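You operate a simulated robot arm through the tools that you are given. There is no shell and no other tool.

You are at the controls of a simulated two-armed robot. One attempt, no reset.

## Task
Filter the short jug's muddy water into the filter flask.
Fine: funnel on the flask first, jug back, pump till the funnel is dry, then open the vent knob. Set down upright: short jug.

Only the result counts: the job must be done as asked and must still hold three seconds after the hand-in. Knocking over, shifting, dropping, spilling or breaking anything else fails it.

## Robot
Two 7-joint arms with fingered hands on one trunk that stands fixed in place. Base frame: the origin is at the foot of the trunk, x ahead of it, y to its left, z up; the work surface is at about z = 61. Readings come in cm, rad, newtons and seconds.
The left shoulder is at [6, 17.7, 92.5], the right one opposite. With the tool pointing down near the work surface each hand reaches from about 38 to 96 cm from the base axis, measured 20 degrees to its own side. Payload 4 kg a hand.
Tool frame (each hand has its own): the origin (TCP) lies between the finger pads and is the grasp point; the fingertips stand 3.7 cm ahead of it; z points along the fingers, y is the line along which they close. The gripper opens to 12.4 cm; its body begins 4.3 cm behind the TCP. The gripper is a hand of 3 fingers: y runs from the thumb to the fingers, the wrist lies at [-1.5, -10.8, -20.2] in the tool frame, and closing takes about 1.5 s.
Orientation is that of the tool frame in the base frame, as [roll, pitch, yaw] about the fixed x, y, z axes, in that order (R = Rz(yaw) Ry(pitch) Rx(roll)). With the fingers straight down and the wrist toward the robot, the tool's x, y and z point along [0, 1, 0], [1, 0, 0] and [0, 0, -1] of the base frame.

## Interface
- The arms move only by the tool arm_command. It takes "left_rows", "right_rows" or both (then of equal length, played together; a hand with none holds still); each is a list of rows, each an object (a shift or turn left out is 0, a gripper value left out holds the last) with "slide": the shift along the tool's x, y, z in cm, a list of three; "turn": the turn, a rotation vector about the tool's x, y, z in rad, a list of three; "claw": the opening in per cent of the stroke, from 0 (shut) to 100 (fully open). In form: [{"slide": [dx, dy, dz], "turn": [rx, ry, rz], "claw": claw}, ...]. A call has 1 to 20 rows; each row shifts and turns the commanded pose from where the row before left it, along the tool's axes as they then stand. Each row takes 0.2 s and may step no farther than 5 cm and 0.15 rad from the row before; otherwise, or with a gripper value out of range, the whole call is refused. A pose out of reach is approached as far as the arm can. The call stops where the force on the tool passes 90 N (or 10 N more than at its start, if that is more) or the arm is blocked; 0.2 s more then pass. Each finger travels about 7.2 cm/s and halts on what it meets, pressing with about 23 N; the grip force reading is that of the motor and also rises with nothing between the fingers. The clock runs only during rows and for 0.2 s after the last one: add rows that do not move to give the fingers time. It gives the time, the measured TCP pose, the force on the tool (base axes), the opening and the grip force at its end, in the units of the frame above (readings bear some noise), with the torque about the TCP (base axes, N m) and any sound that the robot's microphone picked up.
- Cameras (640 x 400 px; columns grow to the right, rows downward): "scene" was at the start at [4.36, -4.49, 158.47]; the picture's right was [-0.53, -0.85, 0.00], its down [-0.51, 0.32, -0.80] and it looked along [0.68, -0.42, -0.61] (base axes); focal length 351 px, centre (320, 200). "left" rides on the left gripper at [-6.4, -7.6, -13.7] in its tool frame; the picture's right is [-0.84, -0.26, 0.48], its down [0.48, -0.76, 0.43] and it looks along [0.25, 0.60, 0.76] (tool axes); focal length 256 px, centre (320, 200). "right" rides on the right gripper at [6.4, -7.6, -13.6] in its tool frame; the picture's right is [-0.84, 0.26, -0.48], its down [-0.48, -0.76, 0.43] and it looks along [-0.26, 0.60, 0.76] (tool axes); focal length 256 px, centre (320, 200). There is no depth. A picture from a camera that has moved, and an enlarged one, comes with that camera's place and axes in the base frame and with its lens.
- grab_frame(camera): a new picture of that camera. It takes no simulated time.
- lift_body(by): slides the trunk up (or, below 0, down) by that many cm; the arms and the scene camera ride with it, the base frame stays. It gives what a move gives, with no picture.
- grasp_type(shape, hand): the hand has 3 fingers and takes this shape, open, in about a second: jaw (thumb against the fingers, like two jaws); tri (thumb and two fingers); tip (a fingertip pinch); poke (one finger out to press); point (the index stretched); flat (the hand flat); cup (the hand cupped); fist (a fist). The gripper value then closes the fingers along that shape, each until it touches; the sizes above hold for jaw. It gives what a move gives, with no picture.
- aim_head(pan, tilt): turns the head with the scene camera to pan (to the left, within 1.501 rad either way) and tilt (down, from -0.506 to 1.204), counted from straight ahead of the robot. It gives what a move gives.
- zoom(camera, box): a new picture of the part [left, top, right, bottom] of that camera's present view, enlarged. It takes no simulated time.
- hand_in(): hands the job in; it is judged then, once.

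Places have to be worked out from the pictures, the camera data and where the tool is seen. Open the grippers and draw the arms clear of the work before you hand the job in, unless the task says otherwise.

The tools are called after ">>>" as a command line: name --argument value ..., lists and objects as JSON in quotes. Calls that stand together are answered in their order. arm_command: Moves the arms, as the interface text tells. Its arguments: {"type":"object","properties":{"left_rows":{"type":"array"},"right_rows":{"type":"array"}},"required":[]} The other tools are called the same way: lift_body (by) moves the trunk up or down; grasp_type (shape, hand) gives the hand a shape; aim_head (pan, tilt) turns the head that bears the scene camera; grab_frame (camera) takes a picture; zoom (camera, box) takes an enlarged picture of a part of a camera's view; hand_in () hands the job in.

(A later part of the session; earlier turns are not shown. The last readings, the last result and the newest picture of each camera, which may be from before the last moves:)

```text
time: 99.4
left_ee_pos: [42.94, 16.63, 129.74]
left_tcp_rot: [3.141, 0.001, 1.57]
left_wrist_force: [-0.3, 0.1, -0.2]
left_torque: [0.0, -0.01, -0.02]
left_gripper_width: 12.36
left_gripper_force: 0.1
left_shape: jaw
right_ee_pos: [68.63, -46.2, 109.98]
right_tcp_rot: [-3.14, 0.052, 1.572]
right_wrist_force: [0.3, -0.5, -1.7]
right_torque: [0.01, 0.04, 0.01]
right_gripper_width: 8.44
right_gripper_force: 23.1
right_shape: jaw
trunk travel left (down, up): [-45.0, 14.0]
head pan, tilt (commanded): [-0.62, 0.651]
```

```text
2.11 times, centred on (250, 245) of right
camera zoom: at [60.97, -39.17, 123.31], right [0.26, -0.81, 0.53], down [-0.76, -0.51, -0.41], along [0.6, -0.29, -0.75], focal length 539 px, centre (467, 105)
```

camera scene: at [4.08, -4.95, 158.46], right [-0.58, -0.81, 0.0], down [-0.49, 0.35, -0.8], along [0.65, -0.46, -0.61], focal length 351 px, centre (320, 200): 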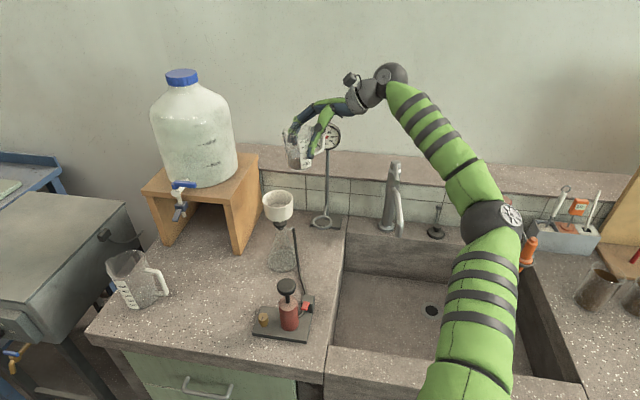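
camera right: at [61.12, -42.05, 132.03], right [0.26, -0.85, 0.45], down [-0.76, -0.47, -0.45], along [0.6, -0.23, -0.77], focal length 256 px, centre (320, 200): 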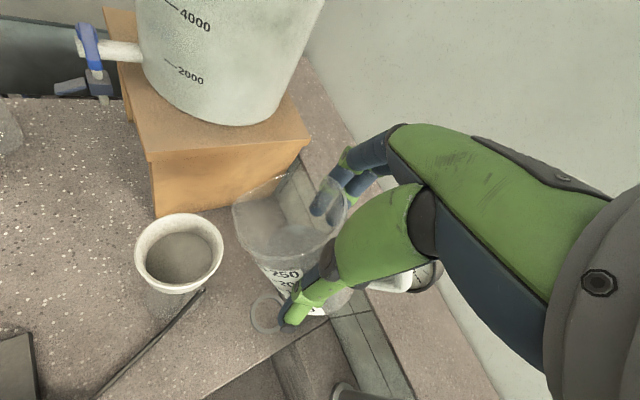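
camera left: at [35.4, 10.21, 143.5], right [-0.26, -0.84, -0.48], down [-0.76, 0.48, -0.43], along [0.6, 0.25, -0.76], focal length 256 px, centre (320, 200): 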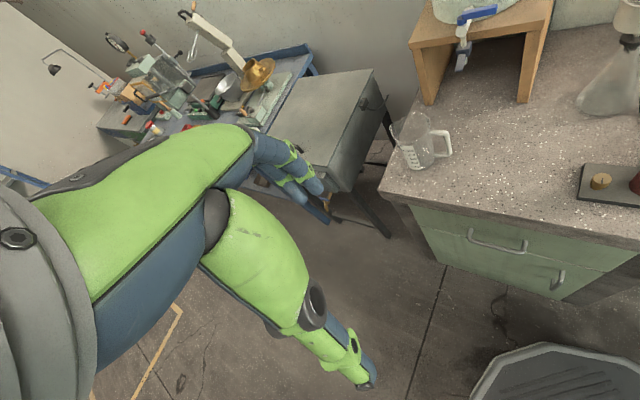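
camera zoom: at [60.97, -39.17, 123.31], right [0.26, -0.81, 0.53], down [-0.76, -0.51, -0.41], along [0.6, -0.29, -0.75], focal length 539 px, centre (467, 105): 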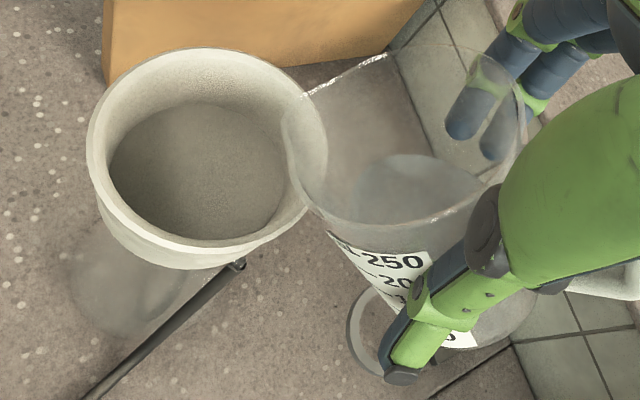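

Spout is over the funnel as computed. I tilt on to 60° with the spout held in place.

>>> arm_command --right_rows '[{"slide": [0.13, 0, -0.24], "turn": [0, -0.0524, 0]}, {"slide": [0.13, 0, -0.24], "turn": [0, -0.0524, 0]}, {"slide": [0.13, 0, -0.25], "turn": [0, -0.0524, 0]}, {"slide": [0.12, 0, -0.25], "turn": [0, -0.0524, 0]}, {"slide": [0.12, 0, -0.25], "turn": [0, -0.0524, 0]}, {}]'

>>> zoom --camera "scene" --box '[230, 110, 370, 240]'

>>> zoom --camera "right" --box '[120, 130, 380, 340]'

```text
time: 100.8
left_ee_pos: [42.91, 16.68, 129.88]
left_tcp_rot: [-3.14, 0.0, 1.57]
left_wrist_force: [0.3, 0.9, 1.0]
left_torque: [0.0, -0.02, 0.02]
left_gripper_width: 12.39
left_gripper_force: 0.1
left_shape: jaw
right_ee_pos: [68.59, -45.31, 111.07]
right_tcp_rot: [-3.141, 0.314, 1.571]
right_wrist_force: [-0.1, 0.1, -1.8]
right_torque: [0.02, 0.04, -0.03]
right_gripper_width: 8.44
right_gripper_force: 23.0
right_shape: jaw
trunk travel left (down, up): [-45.0, 14.0]
head pan, tilt (commanded): [-0.62, 0.651]
```

```text
3.08 times, centred on (300, 175) of scene
camera zoom: at [4.08, -4.97, 158.46], right [-0.58, -0.81, 0.0], down [-0.49, 0.35, -0.8], along [0.65, -0.46, -0.61], focal length 1080 px, centre (382, 277)
```

zoom: 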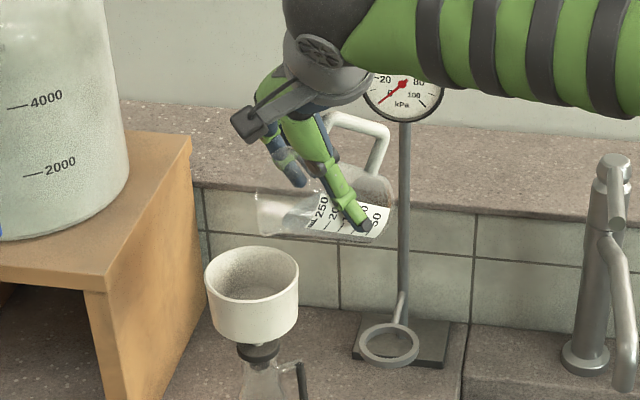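

```text
1.90 times, centred on (250, 235) of right
camera zoom: at [60.95, -35.2, 122.11], right [0.26, -0.65, 0.72], down [-0.76, -0.59, -0.26], along [0.6, -0.48, -0.64], focal length 488 px, centre (453, 133)
```

zoom: 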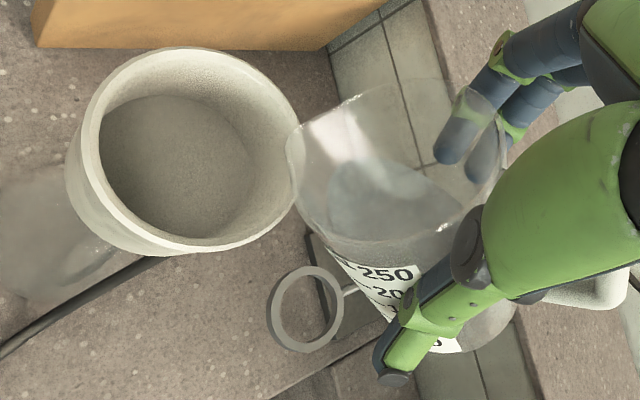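

Still no flow; spout tip is ~1.5 cm inside the near rim. I continue tilting to 75° in small steps, shifting the spout slightly more inward.

>>> arm_command --right_rows '[{"slide": [0.22, -0.02, -0.28], "turn": [0, -0.0524, 0]}, {"slide": [0.21, -0.02, -0.29], "turn": [0, -0.0524, 0]}, {"slide": [0.21, -0.02, -0.3], "turn": [0, -0.0524, 0]}, {}]'

>>> zoom --camera "scene" --box '[230, 110, 370, 240]'

>>> zoom --camera "right" --box '[120, 130, 380, 340]'

```text
time: 101.8
left_ee_pos: [42.87, 16.73, 129.9]
left_tcp_rot: [-3.141, 0.001, 1.57]
left_wrist_force: [0.4, 0.5, -0.1]
left_torque: [0.02, -0.01, 0.01]
left_gripper_width: 12.38
left_gripper_force: 0.0
left_shape: jaw
right_ee_pos: [68.46, -44.41, 111.79]
right_tcp_rot: [-3.141, 0.471, 1.571]
right_wrist_force: [0.3, 0.3, -1.1]
right_torque: [0.04, -0.03, 0.01]
right_gripper_width: 8.43
right_gripper_force: 22.9
right_shape: jaw
trunk travel left (down, up): [-45.0, 14.0]
head pan, tilt (commanded): [-0.62, 0.651]
```

```text
3.08 times, centred on (300, 175) of scene
camera zoom: at [4.08, -4.96, 158.46], right [-0.58, -0.81, 0.0], down [-0.49, 0.35, -0.8], along [0.65, -0.46, -0.61], focal length 1080 px, centre (382, 277)
```

zoom: 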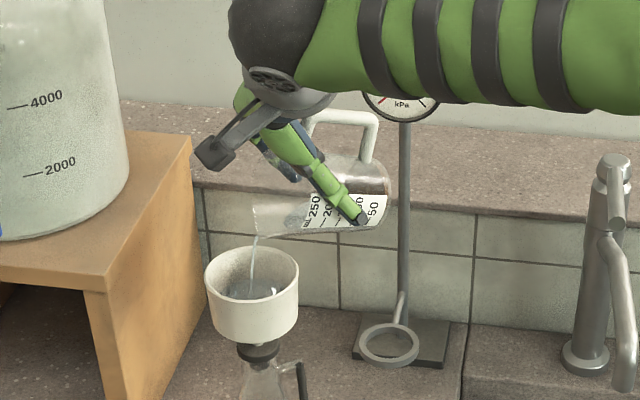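

```text
1.90 times, centred on (250, 235) of right
camera zoom: at [60.93, -32.67, 121.01], right [0.26, -0.53, 0.81], down [-0.76, -0.63, -0.17], along [0.6, -0.57, -0.56], focal length 488 px, centre (453, 133)
```

zoom: 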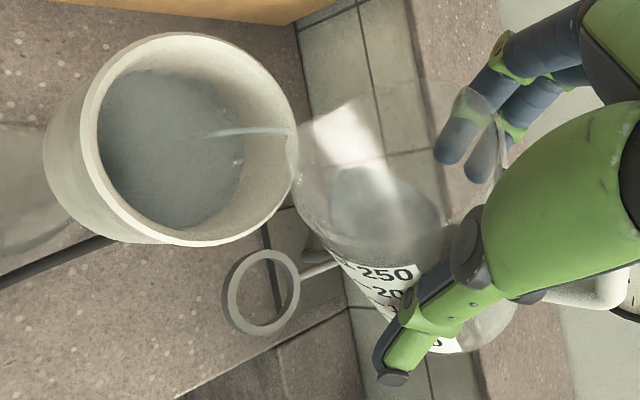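

The stream lands in the middle of the funnel. I let it run a moment and check the level.

>>> arm_command --right_rows '[{}, {}, {}, {}]'

>>> zoom --camera "scene" --box '[230, 110, 370, 240]'

>>> zoom --camera "right" --box '[120, 130, 380, 340]'

```text
time: 102.8
left_ee_pos: [42.97, 16.58, 129.81]
left_tcp_rot: [3.141, 0.0, 1.569]
left_wrist_force: [-0.4, 0.6, -0.3]
left_torque: [-0.04, 0.02, 0.01]
left_gripper_width: 12.37
left_gripper_force: 0.1
left_shape: jaw
right_ee_pos: [68.5, -44.47, 111.75]
right_tcp_rot: [-3.141, 0.471, 1.571]
right_wrist_force: [-0.5, 0.1, -0.2]
right_torque: [0.03, 0.0, 0.02]
right_gripper_width: 8.42
right_gripper_force: 23.2
right_shape: jaw
trunk travel left (down, up): [-45.0, 14.0]
head pan, tilt (commanded): [-0.62, 0.651]
```

```text
3.08 times, centred on (300, 175) of scene
camera zoom: at [4.07, -4.95, 158.46], right [-0.58, -0.81, 0.0], down [-0.49, 0.35, -0.8], along [0.65, -0.46, -0.61], focal length 1080 px, centre (382, 277)
```

zoom: 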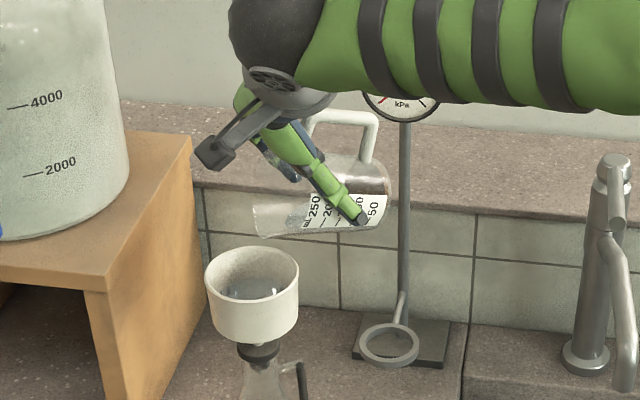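

```text
1.90 times, centred on (250, 235) of right
camera zoom: at [60.93, -32.66, 121.03], right [0.26, -0.53, 0.81], down [-0.76, -0.63, -0.17], along [0.6, -0.57, -0.56], focal length 488 px, centre (453, 133)
```

zoom: 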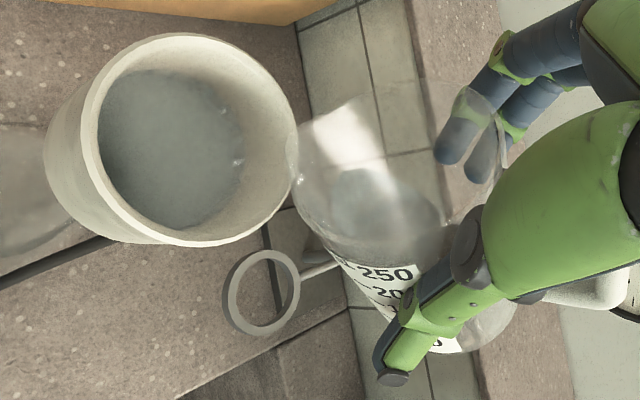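

Flow stopped at 69° as expected. I tilt on to 81° in steps and pause.

>>> arm_command --right_rows '[{"slide": [0.23, 0, -0.29], "turn": [0, -0.0524, 0]}, {"slide": [0.22, 0, -0.3], "turn": [0, -0.0524, 0]}, {}, {"slide": [0.21, 0, -0.31], "turn": [0, -0.0524, 0]}, {"slide": [0.2, 0, -0.32], "turn": [0, -0.0524, 0]}, {}, {}]'

>>> zoom --camera "scene" --box '[230, 110, 370, 240]'

>>> zoom --camera "right" --box '[120, 130, 380, 340]'

```text
time: 104.4
left_ee_pos: [42.83, 16.66, 129.79]
left_tcp_rot: [3.14, -0.001, 1.572]
left_wrist_force: [-0.8, 0.0, 0.2]
left_torque: [0.02, 0.02, 0.02]
left_gripper_width: 12.37
left_gripper_force: 0.0
left_shape: jaw
right_ee_pos: [68.56, -42.97, 112.34]
right_tcp_rot: [3.14, 0.681, 1.57]
right_wrist_force: [0.3, 0.2, -0.7]
right_torque: [-0.01, 0.0, 0.01]
right_gripper_width: 8.43
right_gripper_force: 23.5
right_shape: jaw
trunk travel left (down, up): [-45.0, 14.0]
head pan, tilt (commanded): [-0.62, 0.651]
```

```text
3.08 times, centred on (300, 175) of scene
camera zoom: at [4.07, -4.94, 158.46], right [-0.58, -0.81, 0.0], down [-0.49, 0.35, -0.8], along [0.65, -0.46, -0.61], focal length 1080 px, centre (382, 277)
```

zoom: 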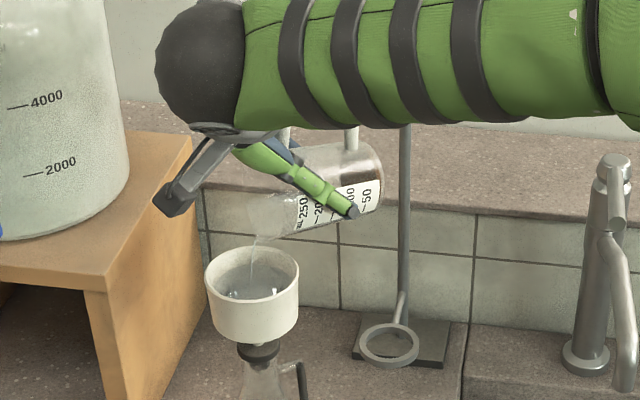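

```text
1.90 times, centred on (250, 235) of right
camera zoom: at [60.92, -29.59, 118.95], right [0.26, -0.35, 0.9], down [-0.76, -0.65, -0.03], along [0.6, -0.68, -0.43], focal length 488 px, centre (453, 133)
```

zoom: 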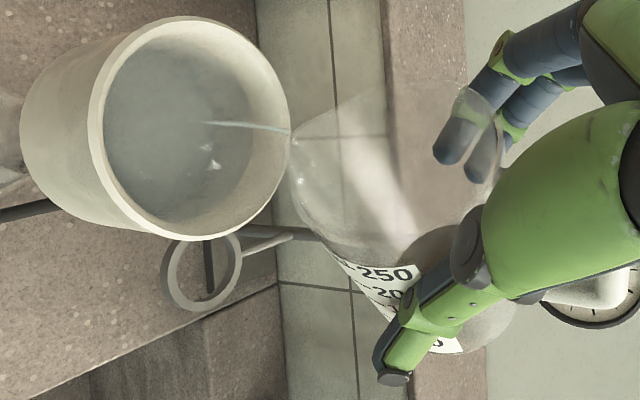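

Filling well, level below the rim. I let it flow, then tilt further to 93°.

>>> arm_command --right_rows '[{}, {}, {}, {"slide": [0.17, 0, -0.3], "turn": [0, -0.0524, 0]}, {"slide": [0.16, 0, -0.3], "turn": [0, -0.0524, 0]}, {}, {}, {"slide": [0.15, 0, -0.3], "turn": [0, -0.0524, 0]}, {"slide": [0.14, 0, -0.3], "turn": [0, -0.0524, 0]}, {}, {}]'

>>> zoom --camera "scene" --box '[230, 110, 370, 240]'

>>> zoom --camera "right" --box '[100, 130, 380, 340]'

```text
time: 106.8
left_ee_pos: [42.9, 16.65, 129.89]
left_tcp_rot: [-3.14, 0.0, 1.571]
left_wrist_force: [-0.3, -0.5, 0.1]
left_torque: [0.02, 0.01, -0.03]
left_gripper_width: 12.39
left_gripper_force: 0.0
left_shape: jaw
right_ee_pos: [68.65, -41.69, 112.88]
right_tcp_rot: [3.141, 0.89, 1.571]
right_wrist_force: [0.2, -0.4, -0.4]
right_torque: [0.0, 0.0, 0.0]
right_gripper_width: 8.43
right_gripper_force: 22.8
right_shape: jaw
trunk travel left (down, up): [-45.0, 14.0]
head pan, tilt (commanded): [-0.62, 0.651]
```

```text
3.08 times, centred on (300, 175) of scene
camera zoom: at [4.07, -4.94, 158.46], right [-0.58, -0.81, 0.0], down [-0.49, 0.35, -0.8], along [0.65, -0.46, -0.61], focal length 1080 px, centre (382, 277)
```

zoom: 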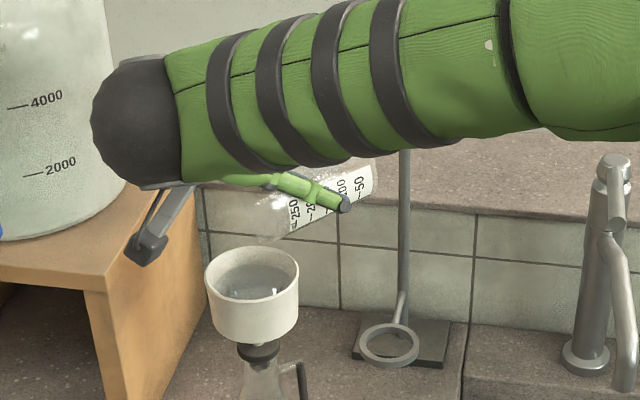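

```text
1.90 times, centred on (240, 235) of right
camera zoom: at [60.9, -27.25, 116.42], right [0.26, -0.15, 0.95], down [-0.76, -0.64, 0.1], along [0.6, -0.75, -0.28], focal length 488 px, centre (472, 133)
```

zoom: 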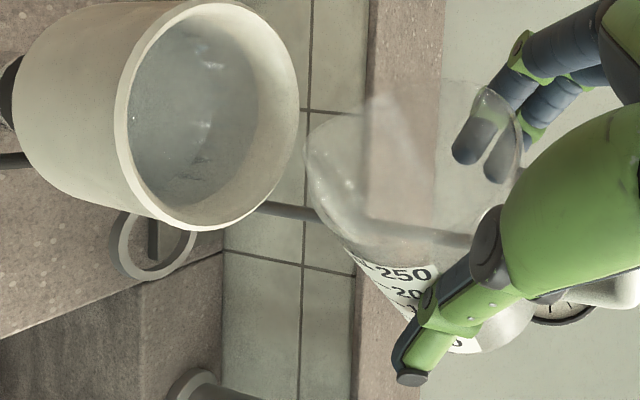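

Nearly empty. I tilt to 108° to drain the last of it.

>>> arm_command --right_rows '[{"slide": [0.16, 0, -0.34], "turn": [0, -0.0524, 0]}, {"slide": [0.14, 0, -0.35], "turn": [0, -0.0524, 0]}, {"slide": [0.13, 0, -0.36], "turn": [0, -0.0524, 0]}, {"slide": [0.11, 0, -0.37], "turn": [0, -0.0524, 0]}, {"slide": [0.1, 0, -0.38], "turn": [0, -0.0524, 0]}, {}, {}, {}, {}, {}]'

>>> zoom --camera "scene" --box '[230, 110, 370, 240]'

>>> zoom --camera "right" --box '[100, 130, 380, 340]'

```text
time: 109.0
left_ee_pos: [42.69, 16.53, 129.84]
left_tcp_rot: [3.14, 0.0, 1.57]
left_wrist_force: [0.3, -0.1, 0.1]
left_torque: [0.01, -0.01, -0.01]
left_gripper_width: 12.39
left_gripper_force: 0.0
left_shape: jaw
right_ee_pos: [68.55, -39.78, 113.29]
right_tcp_rot: [-3.14, 1.152, 1.572]
right_wrist_force: [0.2, 0.7, -0.1]
right_torque: [0.02, -0.01, 0.0]
right_gripper_width: 8.42
right_gripper_force: 22.8
right_shape: jaw
trunk travel left (down, up): [-45.0, 14.0]
head pan, tilt (commanded): [-0.62, 0.651]
```

```text
3.08 times, centred on (300, 175) of scene
camera zoom: at [4.07, -4.94, 158.46], right [-0.58, -0.81, 0.0], down [-0.49, 0.35, -0.8], along [0.65, -0.46, -0.61], focal length 1080 px, centre (382, 277)
```

zoom: 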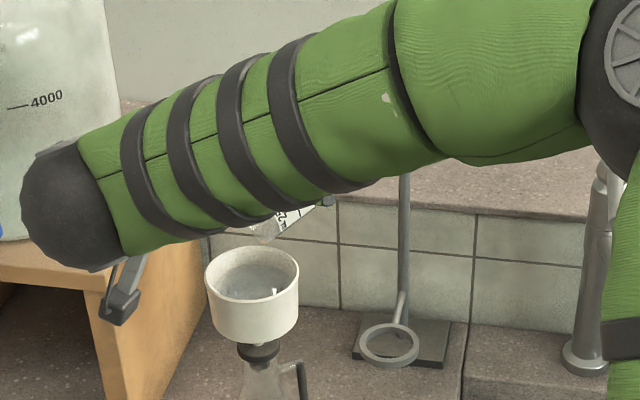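

```text
1.90 times, centred on (240, 235) of right
camera zoom: at [60.83, -24.82, 113.06], right [0.26, 0.1, 0.96], down [-0.76, -0.59, 0.26], along [0.6, -0.8, -0.08], focal length 488 px, centre (472, 133)
```

zoom: 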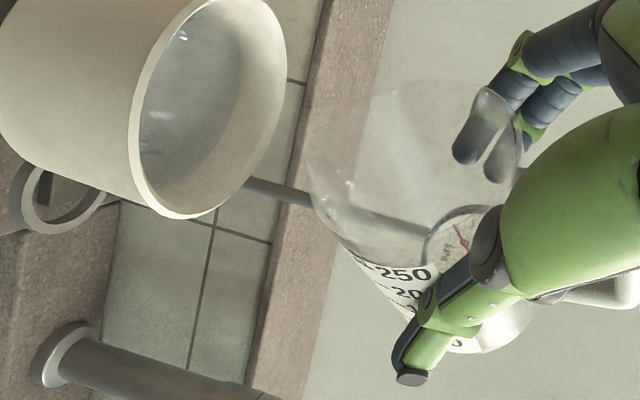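

Looks empty. A little more tilt (to ~116°) and a pause for the last drops.

>>> arm_command --right_rows '[{"slide": [0.12, 0, -0.31], "turn": [0, -0.047, 0]}, {"slide": [0.11, 0, -0.31], "turn": [0, -0.047, 0]}, {"slide": [0.1, 0, -0.31], "turn": [0, -0.047, 0]}, {}, {}, {}, {}, {}]'

>>> grab_frame --camera "right"

>>> zoom --camera "scene" --box '[230, 140, 350, 260]'

```text
time: 110.8
left_ee_pos: [42.94, 16.72, 129.85]
left_tcp_rot: [3.141, -0.001, 1.571]
left_wrist_force: [0.9, -0.4, -0.4]
left_torque: [0.02, 0.04, 0.01]
left_gripper_width: 12.37
left_gripper_force: 0.1
left_shape: jaw
right_ee_pos: [68.66, -39.0, 113.35]
right_tcp_rot: [3.14, 1.291, 1.568]
right_wrist_force: [-0.5, -0.8, -0.6]
right_torque: [0.02, -0.02, 0.03]
right_gripper_width: 8.41
right_gripper_force: 23.1
right_shape: jaw
trunk travel left (down, up): [-45.0, 14.0]
head pan, tilt (commanded): [-0.62, 0.651]
```

```text
taken
camera right: at [60.87, -24.17, 110.94], right [0.26, 0.23, 0.94], down [-0.76, -0.55, 0.34], along [0.6, -0.8, 0.04], focal length 256 px, centre (320, 200)
```

right: 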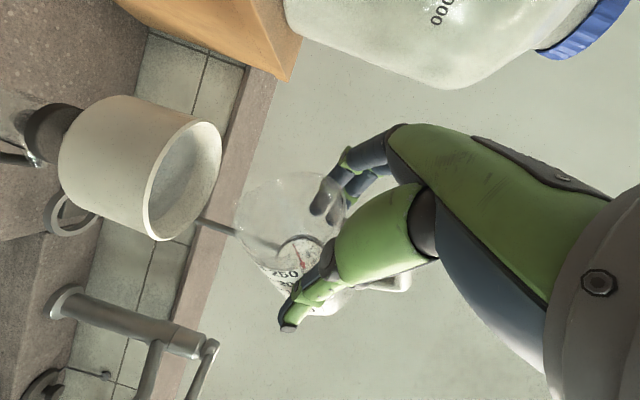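

```text
3.33 times, centred on (290, 200) of scene
camera zoom: at [4.07, -4.94, 158.46], right [-0.58, -0.81, 0.0], down [-0.49, 0.35, -0.8], along [0.65, -0.46, -0.61], focal length 1170 px, centre (420, 200)
```

zoom: 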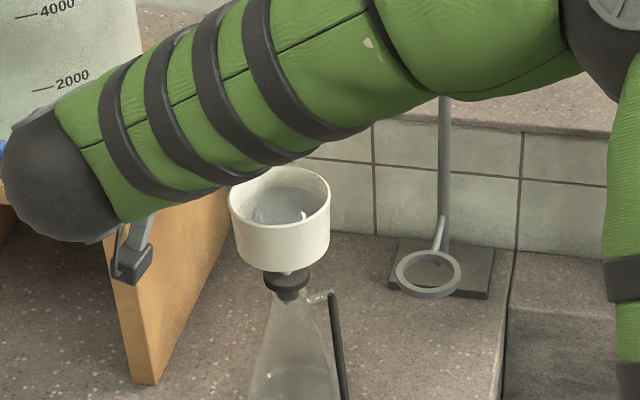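

The jug is empty and all the water is in the funnel. I lift straight up 6 cm and then bring the jug back upright above.

>>> arm_command --right_rows '[{"slide": [-0.9, 0, -0.26]}, {"slide": [-1.44, 0, -0.41]}, {"slide": [-1.44, 0, -0.41]}, {"slide": [-1.44, 0, -0.41]}, {"slide": [-0.9, 0, -0.26]}, {}]'

>>> arm_command --right_rows '[{"turn": [0, 0.08, 0]}, {"turn": [0, 0.125, 0]}, {"turn": [0, 0.125, 0]}, {"turn": [0, 0.125, 0]}, {"turn": [0, 0.125, 0]}, {"turn": [0, 0.125, 0]}, {"turn": [0, 0.125, 0]}, {"turn": [0, 0.125, 0]}, {"turn": [0, 0.125, 0]}, {"turn": [0, 0.125, 0]}, {"turn": [0, 0.125, 0]}, {"turn": [0, 0.125, 0]}, {"turn": [0, 0.125, 0]}, {"turn": [0, 0.125, 0]}, {"turn": [0, 0.125, 0]}, {"turn": [0, 0.125, 0]}, {"turn": [0, 0.069, 0]}, {}]'

>>> grab_frame --camera "scene"

>>> grab_frame --camera "right"

```text
time: 112.2
left_ee_pos: [42.8, 16.74, 129.88]
left_tcp_rot: [-3.14, 0.0, 1.571]
left_wrist_force: [-0.1, -0.5, 0.0]
left_torque: [-0.04, 0.0, 0.0]
left_gripper_width: 12.36
left_gripper_force: 0.0
left_shape: jaw
right_ee_pos: [68.56, -38.76, 119.7]
right_tcp_rot: [-3.141, 1.293, 1.572]
right_wrist_force: [-0.2, -0.2, -0.3]
right_torque: [0.02, 0.02, 0.0]
right_gripper_width: 8.43
right_gripper_force: 22.9
right_shape: jaw
trunk travel left (down, up): [-45.0, 14.0]
head pan, tilt (commanded): [-0.62, 0.651]
```

```text
time: 116.0
left_ee_pos: [42.84, 16.64, 129.61]
left_tcp_rot: [-3.141, -0.001, 1.572]
left_wrist_force: [-1.6, -0.1, 0.3]
left_torque: [0.03, 0.03, -0.01]
left_gripper_width: 12.35
left_gripper_force: 0.1
left_shape: jaw
right_ee_pos: [68.42, -38.85, 119.59]
right_tcp_rot: [-3.141, -0.733, 1.571]
right_wrist_force: [0.5, -0.1, -1.5]
right_torque: [-0.04, 0.01, 0.0]
right_gripper_width: 8.44
right_gripper_force: 23.0
right_shape: jaw
trunk travel left (down, up): [-45.0, 14.0]
head pan, tilt (commanded): [-0.62, 0.651]
```

```text
taken
camera scene: at [4.06, -4.94, 158.46], right [-0.58, -0.81, 0.0], down [-0.49, 0.35, -0.8], along [0.65, -0.46, -0.61], focal length 351 px, centre (320, 200)
```

scene: 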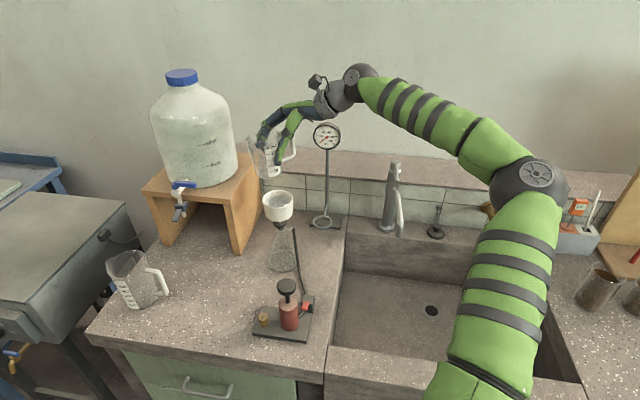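

```text
taken
camera right: at [60.8, -43.37, 134.06], right [0.26, -0.95, -0.2], down [-0.76, -0.07, -0.65], along [0.6, 0.32, -0.74], focal length 256 px, centre (320, 200)
```

right: 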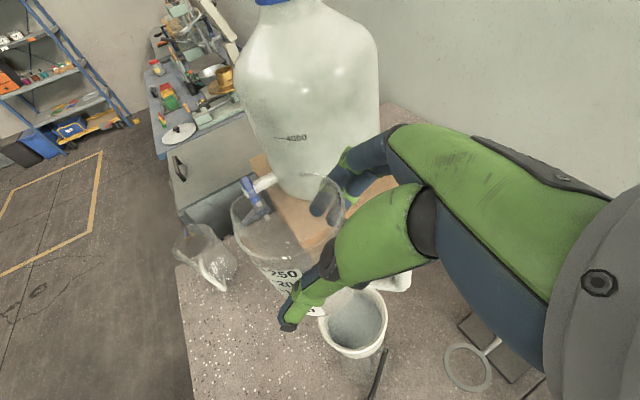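

Jug upright again. I carry it back to above its original place, then yaw it back −43°.

>>> arm_command --right_rows '[{"slide": [0.7, -0.15, 0.65]}, {"slide": [1.4, -0.3, 1.3]}, {"slide": [1.7, -0.4, 1.55]}, {"slide": [1.7, -0.4, 1.55]}, {"slide": [1.7, -0.4, 1.55]}, {"slide": [1.7, -0.4, 1.55]}, {"slide": [1.7, -0.4, 1.55]}, {"slide": [1.7, -0.4, 1.55]}, {"slide": [1.7, -0.4, 1.55]}, {"slide": [1.7, -0.4, 1.55]}, {"slide": [1.4, -0.3, 1.3]}, {"slide": [1.0, -0.2, 0.9]}, {"slide": [0.4, -0.1, 0.4]}, {}]'

>>> arm_command --right_rows '[{"turn": [-0.0418, 0, 0.0465]}, {"turn": [-0.0836, 0, 0.0929]}, {"turn": [-0.0836, 0, 0.0929]}, {"turn": [-0.0836, 0, 0.0929]}, {"turn": [-0.0836, 0, 0.0929]}, {"turn": [-0.0836, 0, 0.0929]}, {"turn": [-0.0418, 0, 0.0465]}, {}]'

>>> grab_frame --camera "right"

>>> grab_frame --camera "scene"

```text
time: 119.0
left_ee_pos: [42.92, 16.74, 129.81]
left_tcp_rot: [3.141, -0.001, 1.571]
left_wrist_force: [0.2, 0.2, 0.4]
left_torque: [0.0, -0.03, 0.0]
left_gripper_width: 12.36
left_gripper_force: 0.0
left_shape: jaw
right_ee_pos: [64.31, -13.91, 119.51]
right_tcp_rot: [-3.141, -0.731, 1.571]
right_wrist_force: [-0.7, -0.2, 0.0]
right_torque: [-0.02, -0.01, 0.0]
right_gripper_width: 8.41
right_gripper_force: 22.9
right_shape: jaw
trunk travel left (down, up): [-45.0, 14.0]
head pan, tilt (commanded): [-0.62, 0.651]
```

```text
time: 120.8
left_ee_pos: [42.83, 16.57, 129.76]
left_tcp_rot: [3.141, 0.0, 1.57]
left_wrist_force: [0.5, 0.1, 0.5]
left_torque: [0.02, -0.02, -0.01]
left_gripper_width: 12.37
left_gripper_force: 0.1
left_shape: jaw
right_ee_pos: [64.27, -13.87, 119.41]
right_tcp_rot: [3.141, -0.732, 0.82]
right_wrist_force: [0.4, -0.4, -0.7]
right_torque: [0.01, -0.02, 0.01]
right_gripper_width: 8.44
right_gripper_force: 23.0
right_shape: jaw
trunk travel left (down, up): [-45.0, 14.0]
head pan, tilt (commanded): [-0.62, 0.651]
```

```text
taken
camera right: at [55.69, -11.95, 133.82], right [-0.46, -0.87, -0.2], down [-0.6, 0.47, -0.65], along [0.65, -0.18, -0.74], focal length 256 px, centre (320, 200)
```

right: 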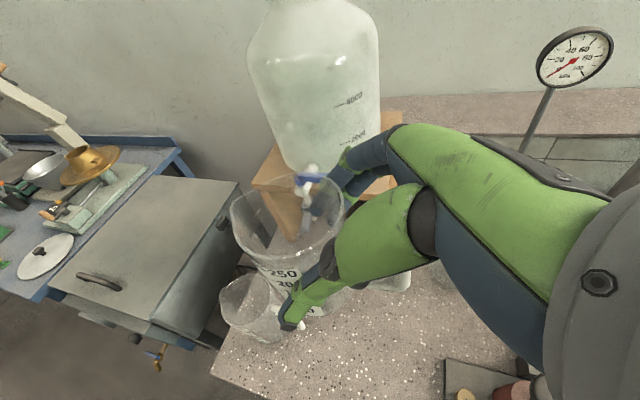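

```text
taken
camera scene: at [4.07, -4.95, 158.46], right [-0.58, -0.81, 0.0], down [-0.49, 0.35, -0.8], along [0.65, -0.46, -0.61], focal length 351 px, centre (320, 200)
```

scene: 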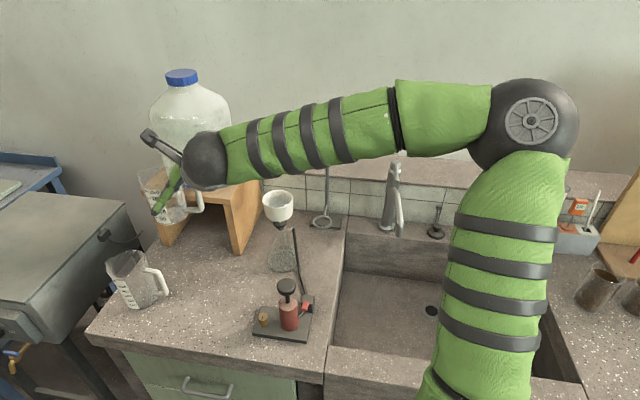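

Back over its place with the original orientation. I lower the jug, fast at first then slowly near the counter.

>>> arm_command --right_rows '[{"slide": [-0.7, 0, 0.78]}, {"slide": [-1.34, 0, 1.49]}, {"slide": [-1.34, 0, 1.49]}, {"slide": [-1.34, 0, 1.49]}, {"slide": [-1.34, 0, 1.49]}, {"slide": [-1.34, 0, 1.49]}, {"slide": [-1.34, 0, 1.49]}, {"slide": [-1.34, 0, 1.49]}, {"slide": [-1.34, 0, 1.49]}, {"slide": [-1.34, 0, 1.49]}, {"slide": [-1.34, 0, 1.49]}, {"slide": [-1.34, 0, 1.49]}, {"slide": [-1.34, 0, 1.49]}, {"slide": [-1.34, 0, 1.49]}, {"slide": [-1.34, 0, 1.49]}, {"slide": [-0.7, 0, 0.78]}, {}]'

>>> grab_frame --camera "right"

>>> zoom --camera "left" --box '[460, 90, 600, 195]'

```text
time: 124.4
left_ee_pos: [42.82, 16.66, 129.84]
left_tcp_rot: [-3.141, 0.0, 1.57]
left_wrist_force: [-0.1, -0.8, -0.8]
left_torque: [-0.01, 0.01, -0.02]
left_gripper_width: 12.39
left_gripper_force: 0.1
left_shape: jaw
right_ee_pos: [64.27, -13.62, 89.18]
right_tcp_rot: [3.139, -0.731, 0.823]
right_wrist_force: [-0.2, 0.2, 0.1]
right_torque: [0.02, -0.01, -0.01]
right_gripper_width: 8.44
right_gripper_force: 23.0
right_shape: jaw
trunk travel left (down, up): [-45.0, 14.0]
head pan, tilt (commanded): [-0.62, 0.651]
```

```text
taken
camera right: at [55.75, -11.9, 103.71], right [-0.46, -0.87, -0.2], down [-0.6, 0.47, -0.65], along [0.65, -0.17, -0.74], focal length 256 px, centre (320, 200)
```

right: 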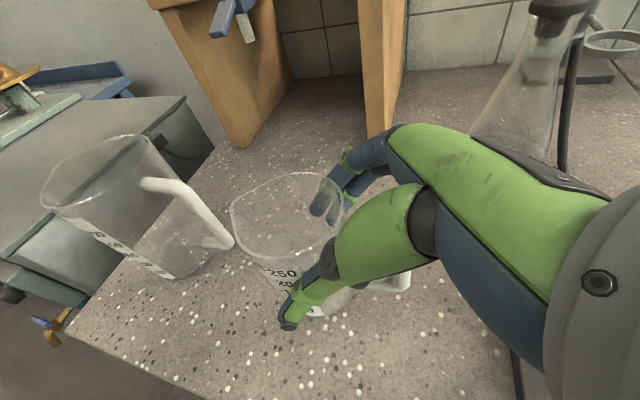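

```text
3.81 times, centred on (530, 142) of left
camera zoom: at [35.39, 10.22, 143.5], right [-0.26, -0.84, -0.48], down [-0.76, 0.48, -0.43], along [0.6, 0.25, -0.76], focal length 975 px, centre (-480, 419)
```

zoom: 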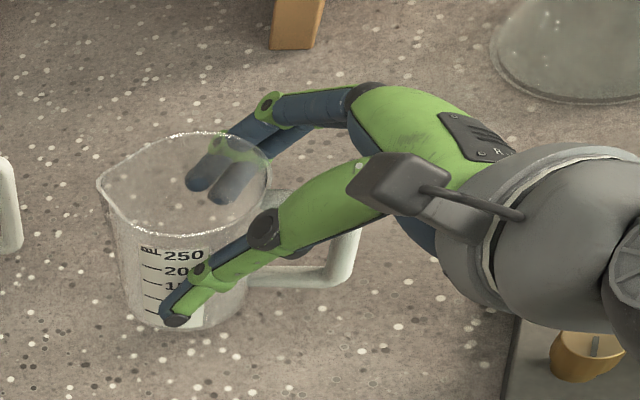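

About 1.8 cm to go. I lower in small steps and watch for contact.

>>> arm_command --right_rows '[{"slide": [-0.2, 0, 0.223]}, {"slide": [-0.2, 0, 0.223]}, {"slide": [-0.2, 0, 0.223]}, {"slide": [-0.2, 0, 0.223]}, {}]'

>>> arm_command --right_rows '[{"slide": [-0.13, 0, 0.149]}, {"slide": [-0.13, 0, 0.149]}, {}]'

```text
time: 125.6
left_ee_pos: [42.83, 16.68, 129.86]
left_tcp_rot: [3.141, 0.0, 1.569]
left_wrist_force: [-0.3, 0.6, -0.5]
left_torque: [-0.01, 0.0, 0.02]
left_gripper_width: 12.38
left_gripper_force: 0.1
left_shape: jaw
right_ee_pos: [64.24, -13.73, 88.05]
right_tcp_rot: [3.139, -0.731, 0.824]
right_wrist_force: [-0.4, -0.1, -1.1]
right_torque: [-0.01, 0.02, 0.0]
right_gripper_width: 8.42
right_gripper_force: 23.3
right_shape: jaw
trunk travel left (down, up): [-45.0, 14.0]
head pan, tilt (commanded): [-0.62, 0.651]
```

```text
time: 126.4
left_ee_pos: [42.94, 16.67, 129.87]
left_tcp_rot: [-3.14, 0.001, 1.571]
left_wrist_force: [1.0, -0.4, 0.2]
left_torque: [0.0, -0.01, 0.02]
left_gripper_width: 12.38
left_gripper_force: 0.1
left_shape: jaw
right_ee_pos: [64.32, -13.79, 87.7]
right_tcp_rot: [3.142, -0.732, 0.823]
right_wrist_force: [-0.5, 0.2, -0.2]
right_torque: [0.0, 0.01, -0.02]
right_gripper_width: 8.41
right_gripper_force: 22.9
right_shape: jaw
trunk travel left (down, up): [-45.0, 14.0]
head pan, tilt (commanded): [-0.62, 0.651]
```

>>> arm_command --right_rows '[{"slide": [-0.1, 0, 0.111]}, {"slide": [-0.1, 0, 0.111]}, {}]'

>>> arm_command --right_rows '[{"slide": [-0.07, 0, 0.074]}, {"slide": [-0.07, 0, 0.074]}, {}]'

>>> zoom --camera "left" --box '[460, 90, 600, 195]'

```text
time: 127.2
left_ee_pos: [42.81, 16.62, 129.84]
left_tcp_rot: [-3.141, -0.001, 1.571]
left_wrist_force: [-0.2, -0.7, 0.4]
left_torque: [0.0, 0.02, -0.01]
left_gripper_width: 12.34
left_gripper_force: 0.0
left_shape: jaw
right_ee_pos: [64.26, -13.89, 87.47]
right_tcp_rot: [3.138, -0.732, 0.826]
right_wrist_force: [-4.2, 0.3, 11.5]
right_torque: [-0.02, -0.26, 0.0]
right_gripper_width: 8.38
right_gripper_force: 23.5
right_shape: jaw
trunk travel left (down, up): [-45.0, 14.0]
head pan, tilt (commanded): [-0.62, 0.651]
```

```text
time: 128.0
left_ee_pos: [42.76, 16.52, 129.84]
left_tcp_rot: [3.141, -0.001, 1.572]
left_wrist_force: [-1.0, 0.2, -0.2]
left_torque: [-0.01, 0.0, -0.01]
left_gripper_width: 12.36
left_gripper_force: 0.1
left_shape: jaw
right_ee_pos: [64.24, -13.88, 87.2]
right_tcp_rot: [3.137, -0.733, 0.826]
right_wrist_force: [-4.2, -1.2, 15.1]
right_torque: [-0.05, -0.48, -0.01]
right_gripper_width: 8.36
right_gripper_force: 22.8
right_shape: jaw
trunk travel left (down, up): [-45.0, 14.0]
head pan, tilt (commanded): [-0.62, 0.651]
```

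```text
3.81 times, centred on (530, 142) of left
camera zoom: at [35.24, 10.24, 143.55], right [-0.26, -0.84, -0.48], down [-0.76, 0.48, -0.44], along [0.6, 0.25, -0.76], focal length 975 px, centre (-480, 419)
```

zoom: 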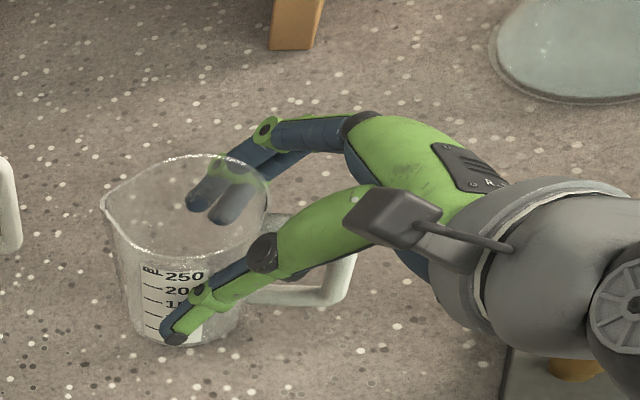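

The jug is on the counter (about 15 N). I ease off a bit and open the hand.

>>> arm_command --right_rows '[{"slide": [0.1, 0, -0.11]}, {"claw": 80}, {"claw": 100}, {}, {}, {}]'

>>> zoom --camera "left" --box '[460, 90, 600, 195]'

>>> grab_frame --camera "right"

```text
time: 129.4
left_ee_pos: [42.88, 16.56, 129.79]
left_tcp_rot: [-3.141, 0.0, 1.571]
left_wrist_force: [0.4, 0.2, -0.6]
left_torque: [0.03, 0.0, 0.02]
left_gripper_width: 12.39
left_gripper_force: 0.0
left_shape: jaw
right_ee_pos: [64.23, -13.75, 87.37]
right_tcp_rot: [3.14, -0.73, 0.822]
right_wrist_force: [0.3, 0.7, -0.3]
right_torque: [0.02, 0.0, -0.02]
right_gripper_width: 12.36
right_gripper_force: 0.1
right_shape: jaw
trunk travel left (down, up): [-45.0, 14.0]
head pan, tilt (commanded): [-0.62, 0.651]
```

```text
3.81 times, centred on (530, 142) of left
camera zoom: at [35.39, 10.23, 143.5], right [-0.26, -0.84, -0.48], down [-0.76, 0.48, -0.43], along [0.6, 0.25, -0.76], focal length 975 px, centre (-480, 419)
```

zoom: 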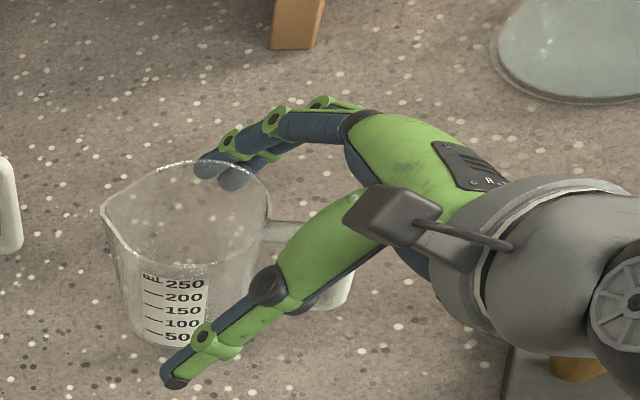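

```text
taken
camera right: at [55.66, -12.0, 101.76], right [-0.46, -0.87, -0.2], down [-0.6, 0.47, -0.65], along [0.65, -0.17, -0.74], focal length 256 px, centre (320, 200)
```

right: 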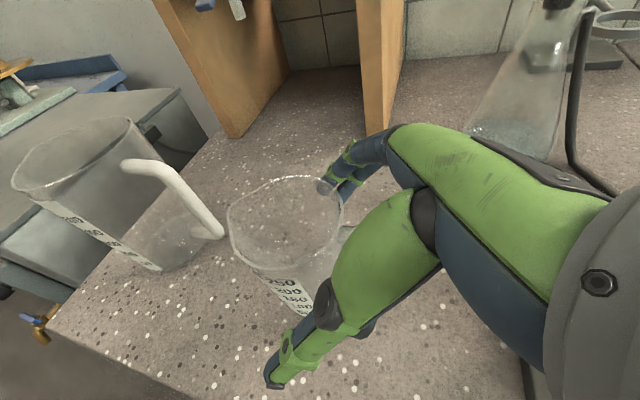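

The jug stands upright at its place. I retreat along the approach line, then rise.

>>> arm_command --right_rows '[{"slide": [0.05, 0, -0.8]}, {"slide": [0.08, 0.03, -1.5]}, {"slide": [0.1, 0.05, -1.7]}, {"slide": [0.1, 0.05, -1.7]}, {"slide": [0.1, 0.05, -1.7]}, {"slide": [0.1, 0.05, -1.7]}, {"slide": [0.1, 0.05, -1.7]}, {"slide": [1.34, 0, -1.49]}, {"slide": [2.0, 0, -2.23]}, {"slide": [2.0, 0, -2.23]}, {"slide": [2.0, 0, -2.23]}, {"slide": [2.0, 0, -2.23]}, {"slide": [2.0, 0, -2.23]}, {}]'

>>> grab_frame --camera "right"

>>> grab_frame --camera "scene"

>>> grab_frame --camera "left"

```text
time: 132.4
left_ee_pos: [42.91, 16.7, 129.84]
left_tcp_rot: [-3.142, 0.0, 1.571]
left_wrist_force: [0.4, -0.6, -0.4]
left_torque: [-0.02, 0.01, 0.03]
left_gripper_width: 12.4
left_gripper_force: 0.0
left_shape: jaw
right_ee_pos: [59.83, -18.94, 112.97]
right_tcp_rot: [3.138, -0.73, 0.826]
right_wrist_force: [0.4, 0.1, 0.2]
right_torque: [0.04, -0.05, 0.0]
right_gripper_width: 12.4
right_gripper_force: 0.1
right_shape: jaw
trunk travel left (down, up): [-45.0, 14.0]
head pan, tilt (commanded): [-0.62, 0.651]
```

```text
taken
camera right: at [51.27, -17.16, 127.4], right [-0.46, -0.87, -0.2], down [-0.6, 0.47, -0.65], along [0.65, -0.17, -0.74], focal length 256 px, centre (320, 200)
```

right: 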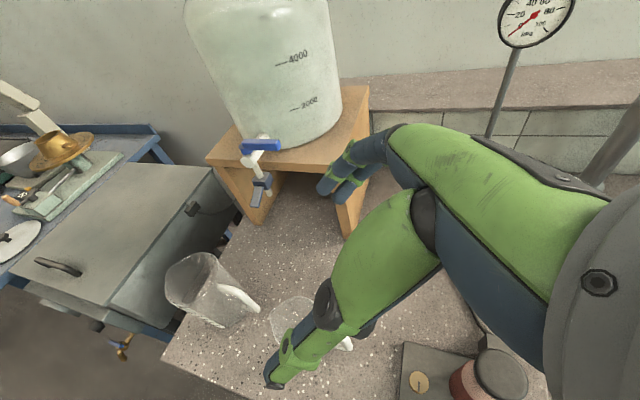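

```text
taken
camera scene: at [4.07, -4.94, 158.46], right [-0.58, -0.81, 0.0], down [-0.49, 0.35, -0.8], along [0.65, -0.46, -0.61], focal length 351 px, centre (320, 200)
```

scene: 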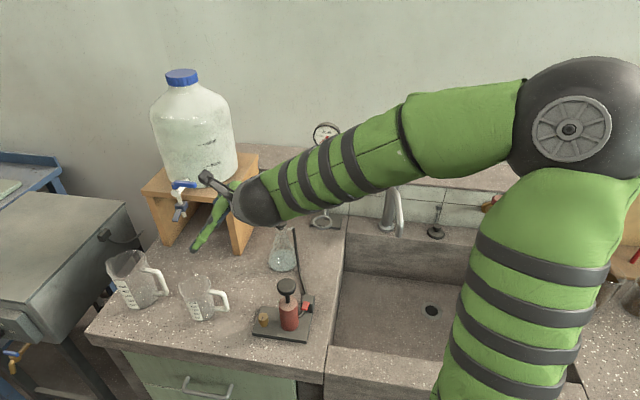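

```text
taken
camera left: at [35.4, 10.22, 143.5], right [-0.26, -0.84, -0.48], down [-0.76, 0.48, -0.43], along [0.6, 0.25, -0.76], focal length 256 px, centre (320, 200)
```

left: 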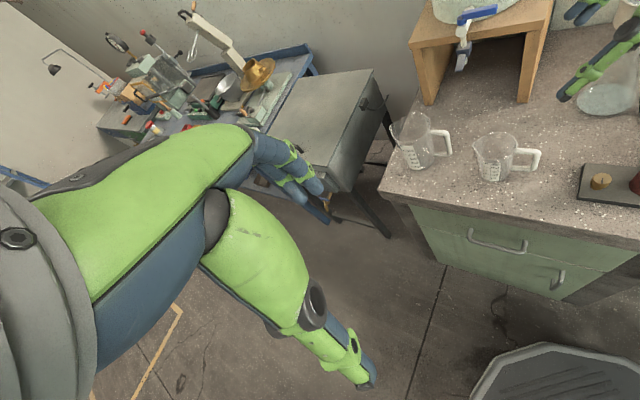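

Now the pump. I turn the right hand to point straight down, and form a fist to see its geometry.

>>> arm_command --right_rows '[{"turn": [0, -0.1462, 0]}, {"turn": [0, -0.1462, 0]}, {"turn": [0, -0.1462, 0]}, {"turn": [0, -0.1462, 0]}, {"turn": [0, -0.1462, 0]}, {"turn": [0, 0, -0.1225]}, {"turn": [0, 0, -0.1225]}, {"turn": [0, 0, -0.1225]}, {"turn": [0, 0, -0.1225]}, {}]'

>>> grasp_type --hand "right" --shape "fist"

>>> grab_frame --camera "right"

>>> grab_frame --camera "scene"

>>> grab_frame --camera "left"

```text
time: 134.6
left_ee_pos: [42.91, 16.73, 129.82]
left_tcp_rot: [-3.141, -0.001, 1.57]
left_wrist_force: [-0.2, 0.1, -0.2]
left_torque: [-0.02, -0.01, -0.02]
left_gripper_width: 12.38
left_gripper_force: 0.0
left_shape: jaw
right_ee_pos: [59.76, -18.96, 112.71]
right_tcp_rot: [3.139, 0.001, 1.313]
right_wrist_force: [0.4, 0.7, 0.0]
right_torque: [0.03, -0.01, 0.0]
right_gripper_width: 12.37
right_gripper_force: 0.1
right_shape: jaw
trunk travel left (down, up): [-45.0, 14.0]
head pan, tilt (commanded): [-0.62, 0.651]
```

```text
time: 135.5
left_ee_pos: [42.81, 16.66, 129.88]
left_tcp_rot: [-3.141, 0.0, 1.571]
left_wrist_force: [0.3, -0.4, 0.1]
left_torque: [-0.02, -0.03, 0.01]
left_gripper_width: 12.38
left_gripper_force: 0.1
left_shape: jaw
right_ee_pos: [59.81, -18.94, 112.63]
right_tcp_rot: [3.139, 0.0, 1.311]
right_wrist_force: [-0.2, -0.1, 0.7]
right_torque: [-0.01, -0.01, 0.03]
right_gripper_width: 0.0
right_gripper_force: 0.1
right_shape: fist
trunk travel left (down, up): [-45.0, 14.0]
head pan, tilt (commanded): [-0.62, 0.651]
```

```text
taken
camera right: at [54.01, -11.01, 126.38], right [0.03, -0.88, 0.48], down [-0.86, -0.27, -0.44], along [0.51, -0.4, -0.76], focal length 256 px, centre (320, 200)
```

right: 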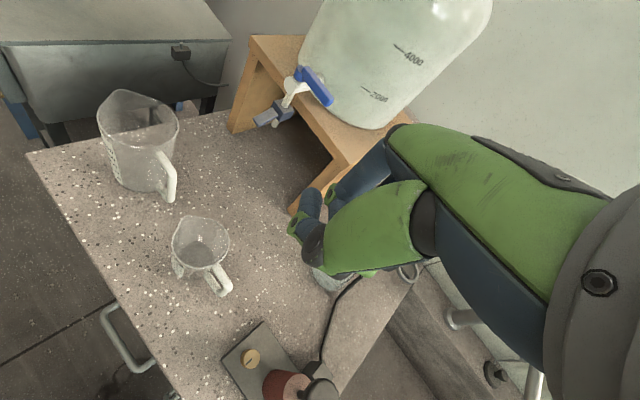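

```text
taken
camera scene: at [4.06, -4.94, 158.46], right [-0.58, -0.81, 0.0], down [-0.49, 0.35, -0.8], along [0.65, -0.46, -0.61], focal length 351 px, centre (320, 200)
```

scene: 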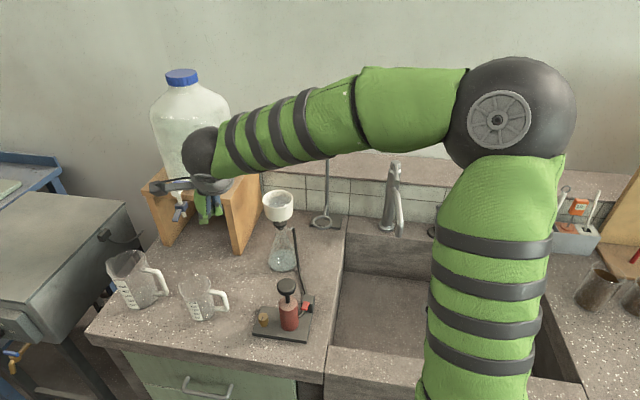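

```text
taken
camera left: at [35.39, 10.22, 143.5], right [-0.26, -0.84, -0.48], down [-0.76, 0.48, -0.43], along [0.6, 0.25, -0.76], focal length 256 px, centre (320, 200)
```

left: 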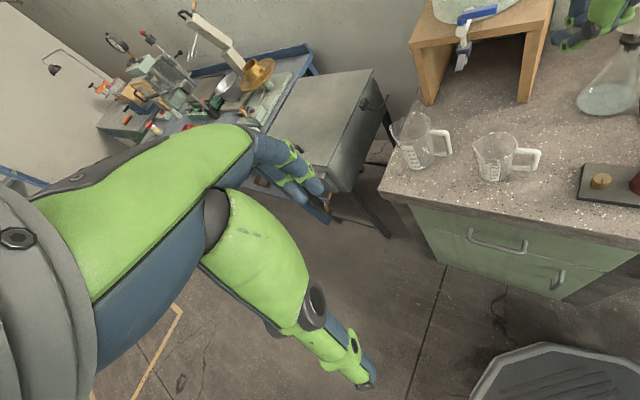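

I zoom in on the fist from the head camera and on the pump for measuring.

>>> zoom --camera "scene" --box '[140, 120, 280, 260]'

>>> zoom --camera "scene" --box '[240, 250, 330, 350]'

>>> zoom --camera "right" --box '[210, 300, 360, 400]'

>>> zoom --camera "left" --box '[540, 0, 640, 210]'

```text
2.86 times, centred on (210, 190) of scene
camera zoom: at [4.06, -4.94, 158.46], right [-0.58, -0.81, 0.0], down [-0.49, 0.35, -0.8], along [0.65, -0.46, -0.61], focal length 1003 px, centre (634, 229)
```

zoom: 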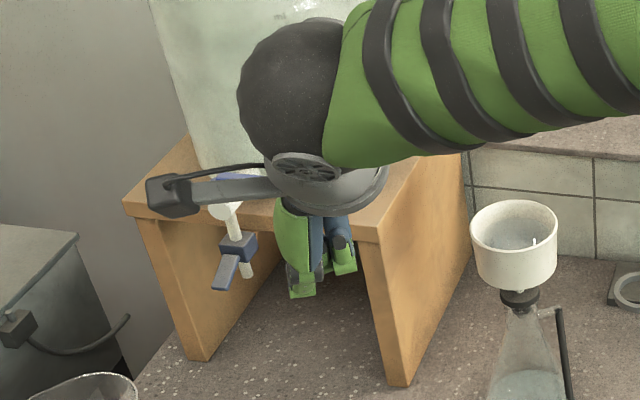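

```text
4.00 times, centred on (285, 300) of scene
camera zoom: at [4.06, -4.94, 158.46], right [-0.58, -0.81, 0.0], down [-0.49, 0.35, -0.8], along [0.65, -0.46, -0.61], focal length 1404 px, centre (460, -200)
```

zoom: 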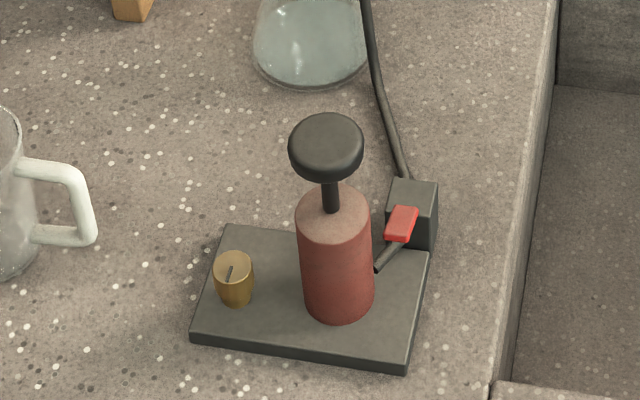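

```text
4.00 times, centred on (285, 350) of right
camera zoom: at [54.01, -11.01, 126.38], right [0.03, -0.88, 0.48], down [-0.86, -0.27, -0.44], along [0.51, -0.4, -0.76], focal length 1024 px, centre (460, -400)
```

zoom: 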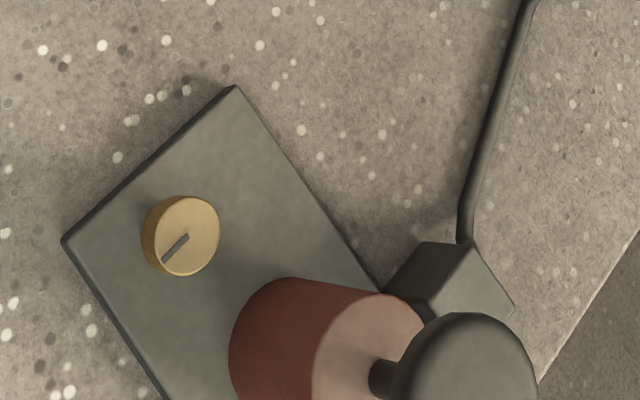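

```text
1.90 times, centred on (590, 105) of left
camera zoom: at [35.39, 10.22, 143.5], right [-0.26, -0.84, -0.48], down [-0.76, 0.48, -0.43], along [0.6, 0.25, -0.76], focal length 488 px, centre (-194, 381)
```

zoom: 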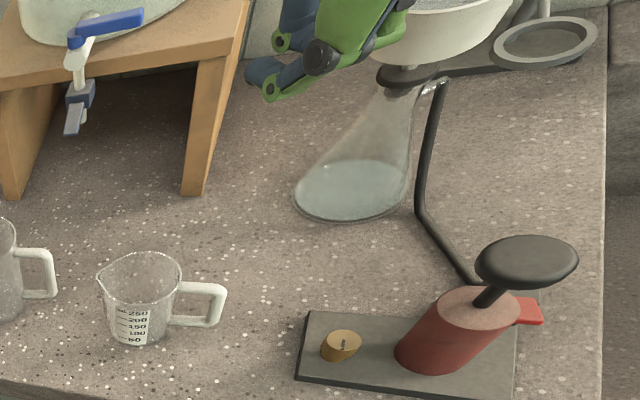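

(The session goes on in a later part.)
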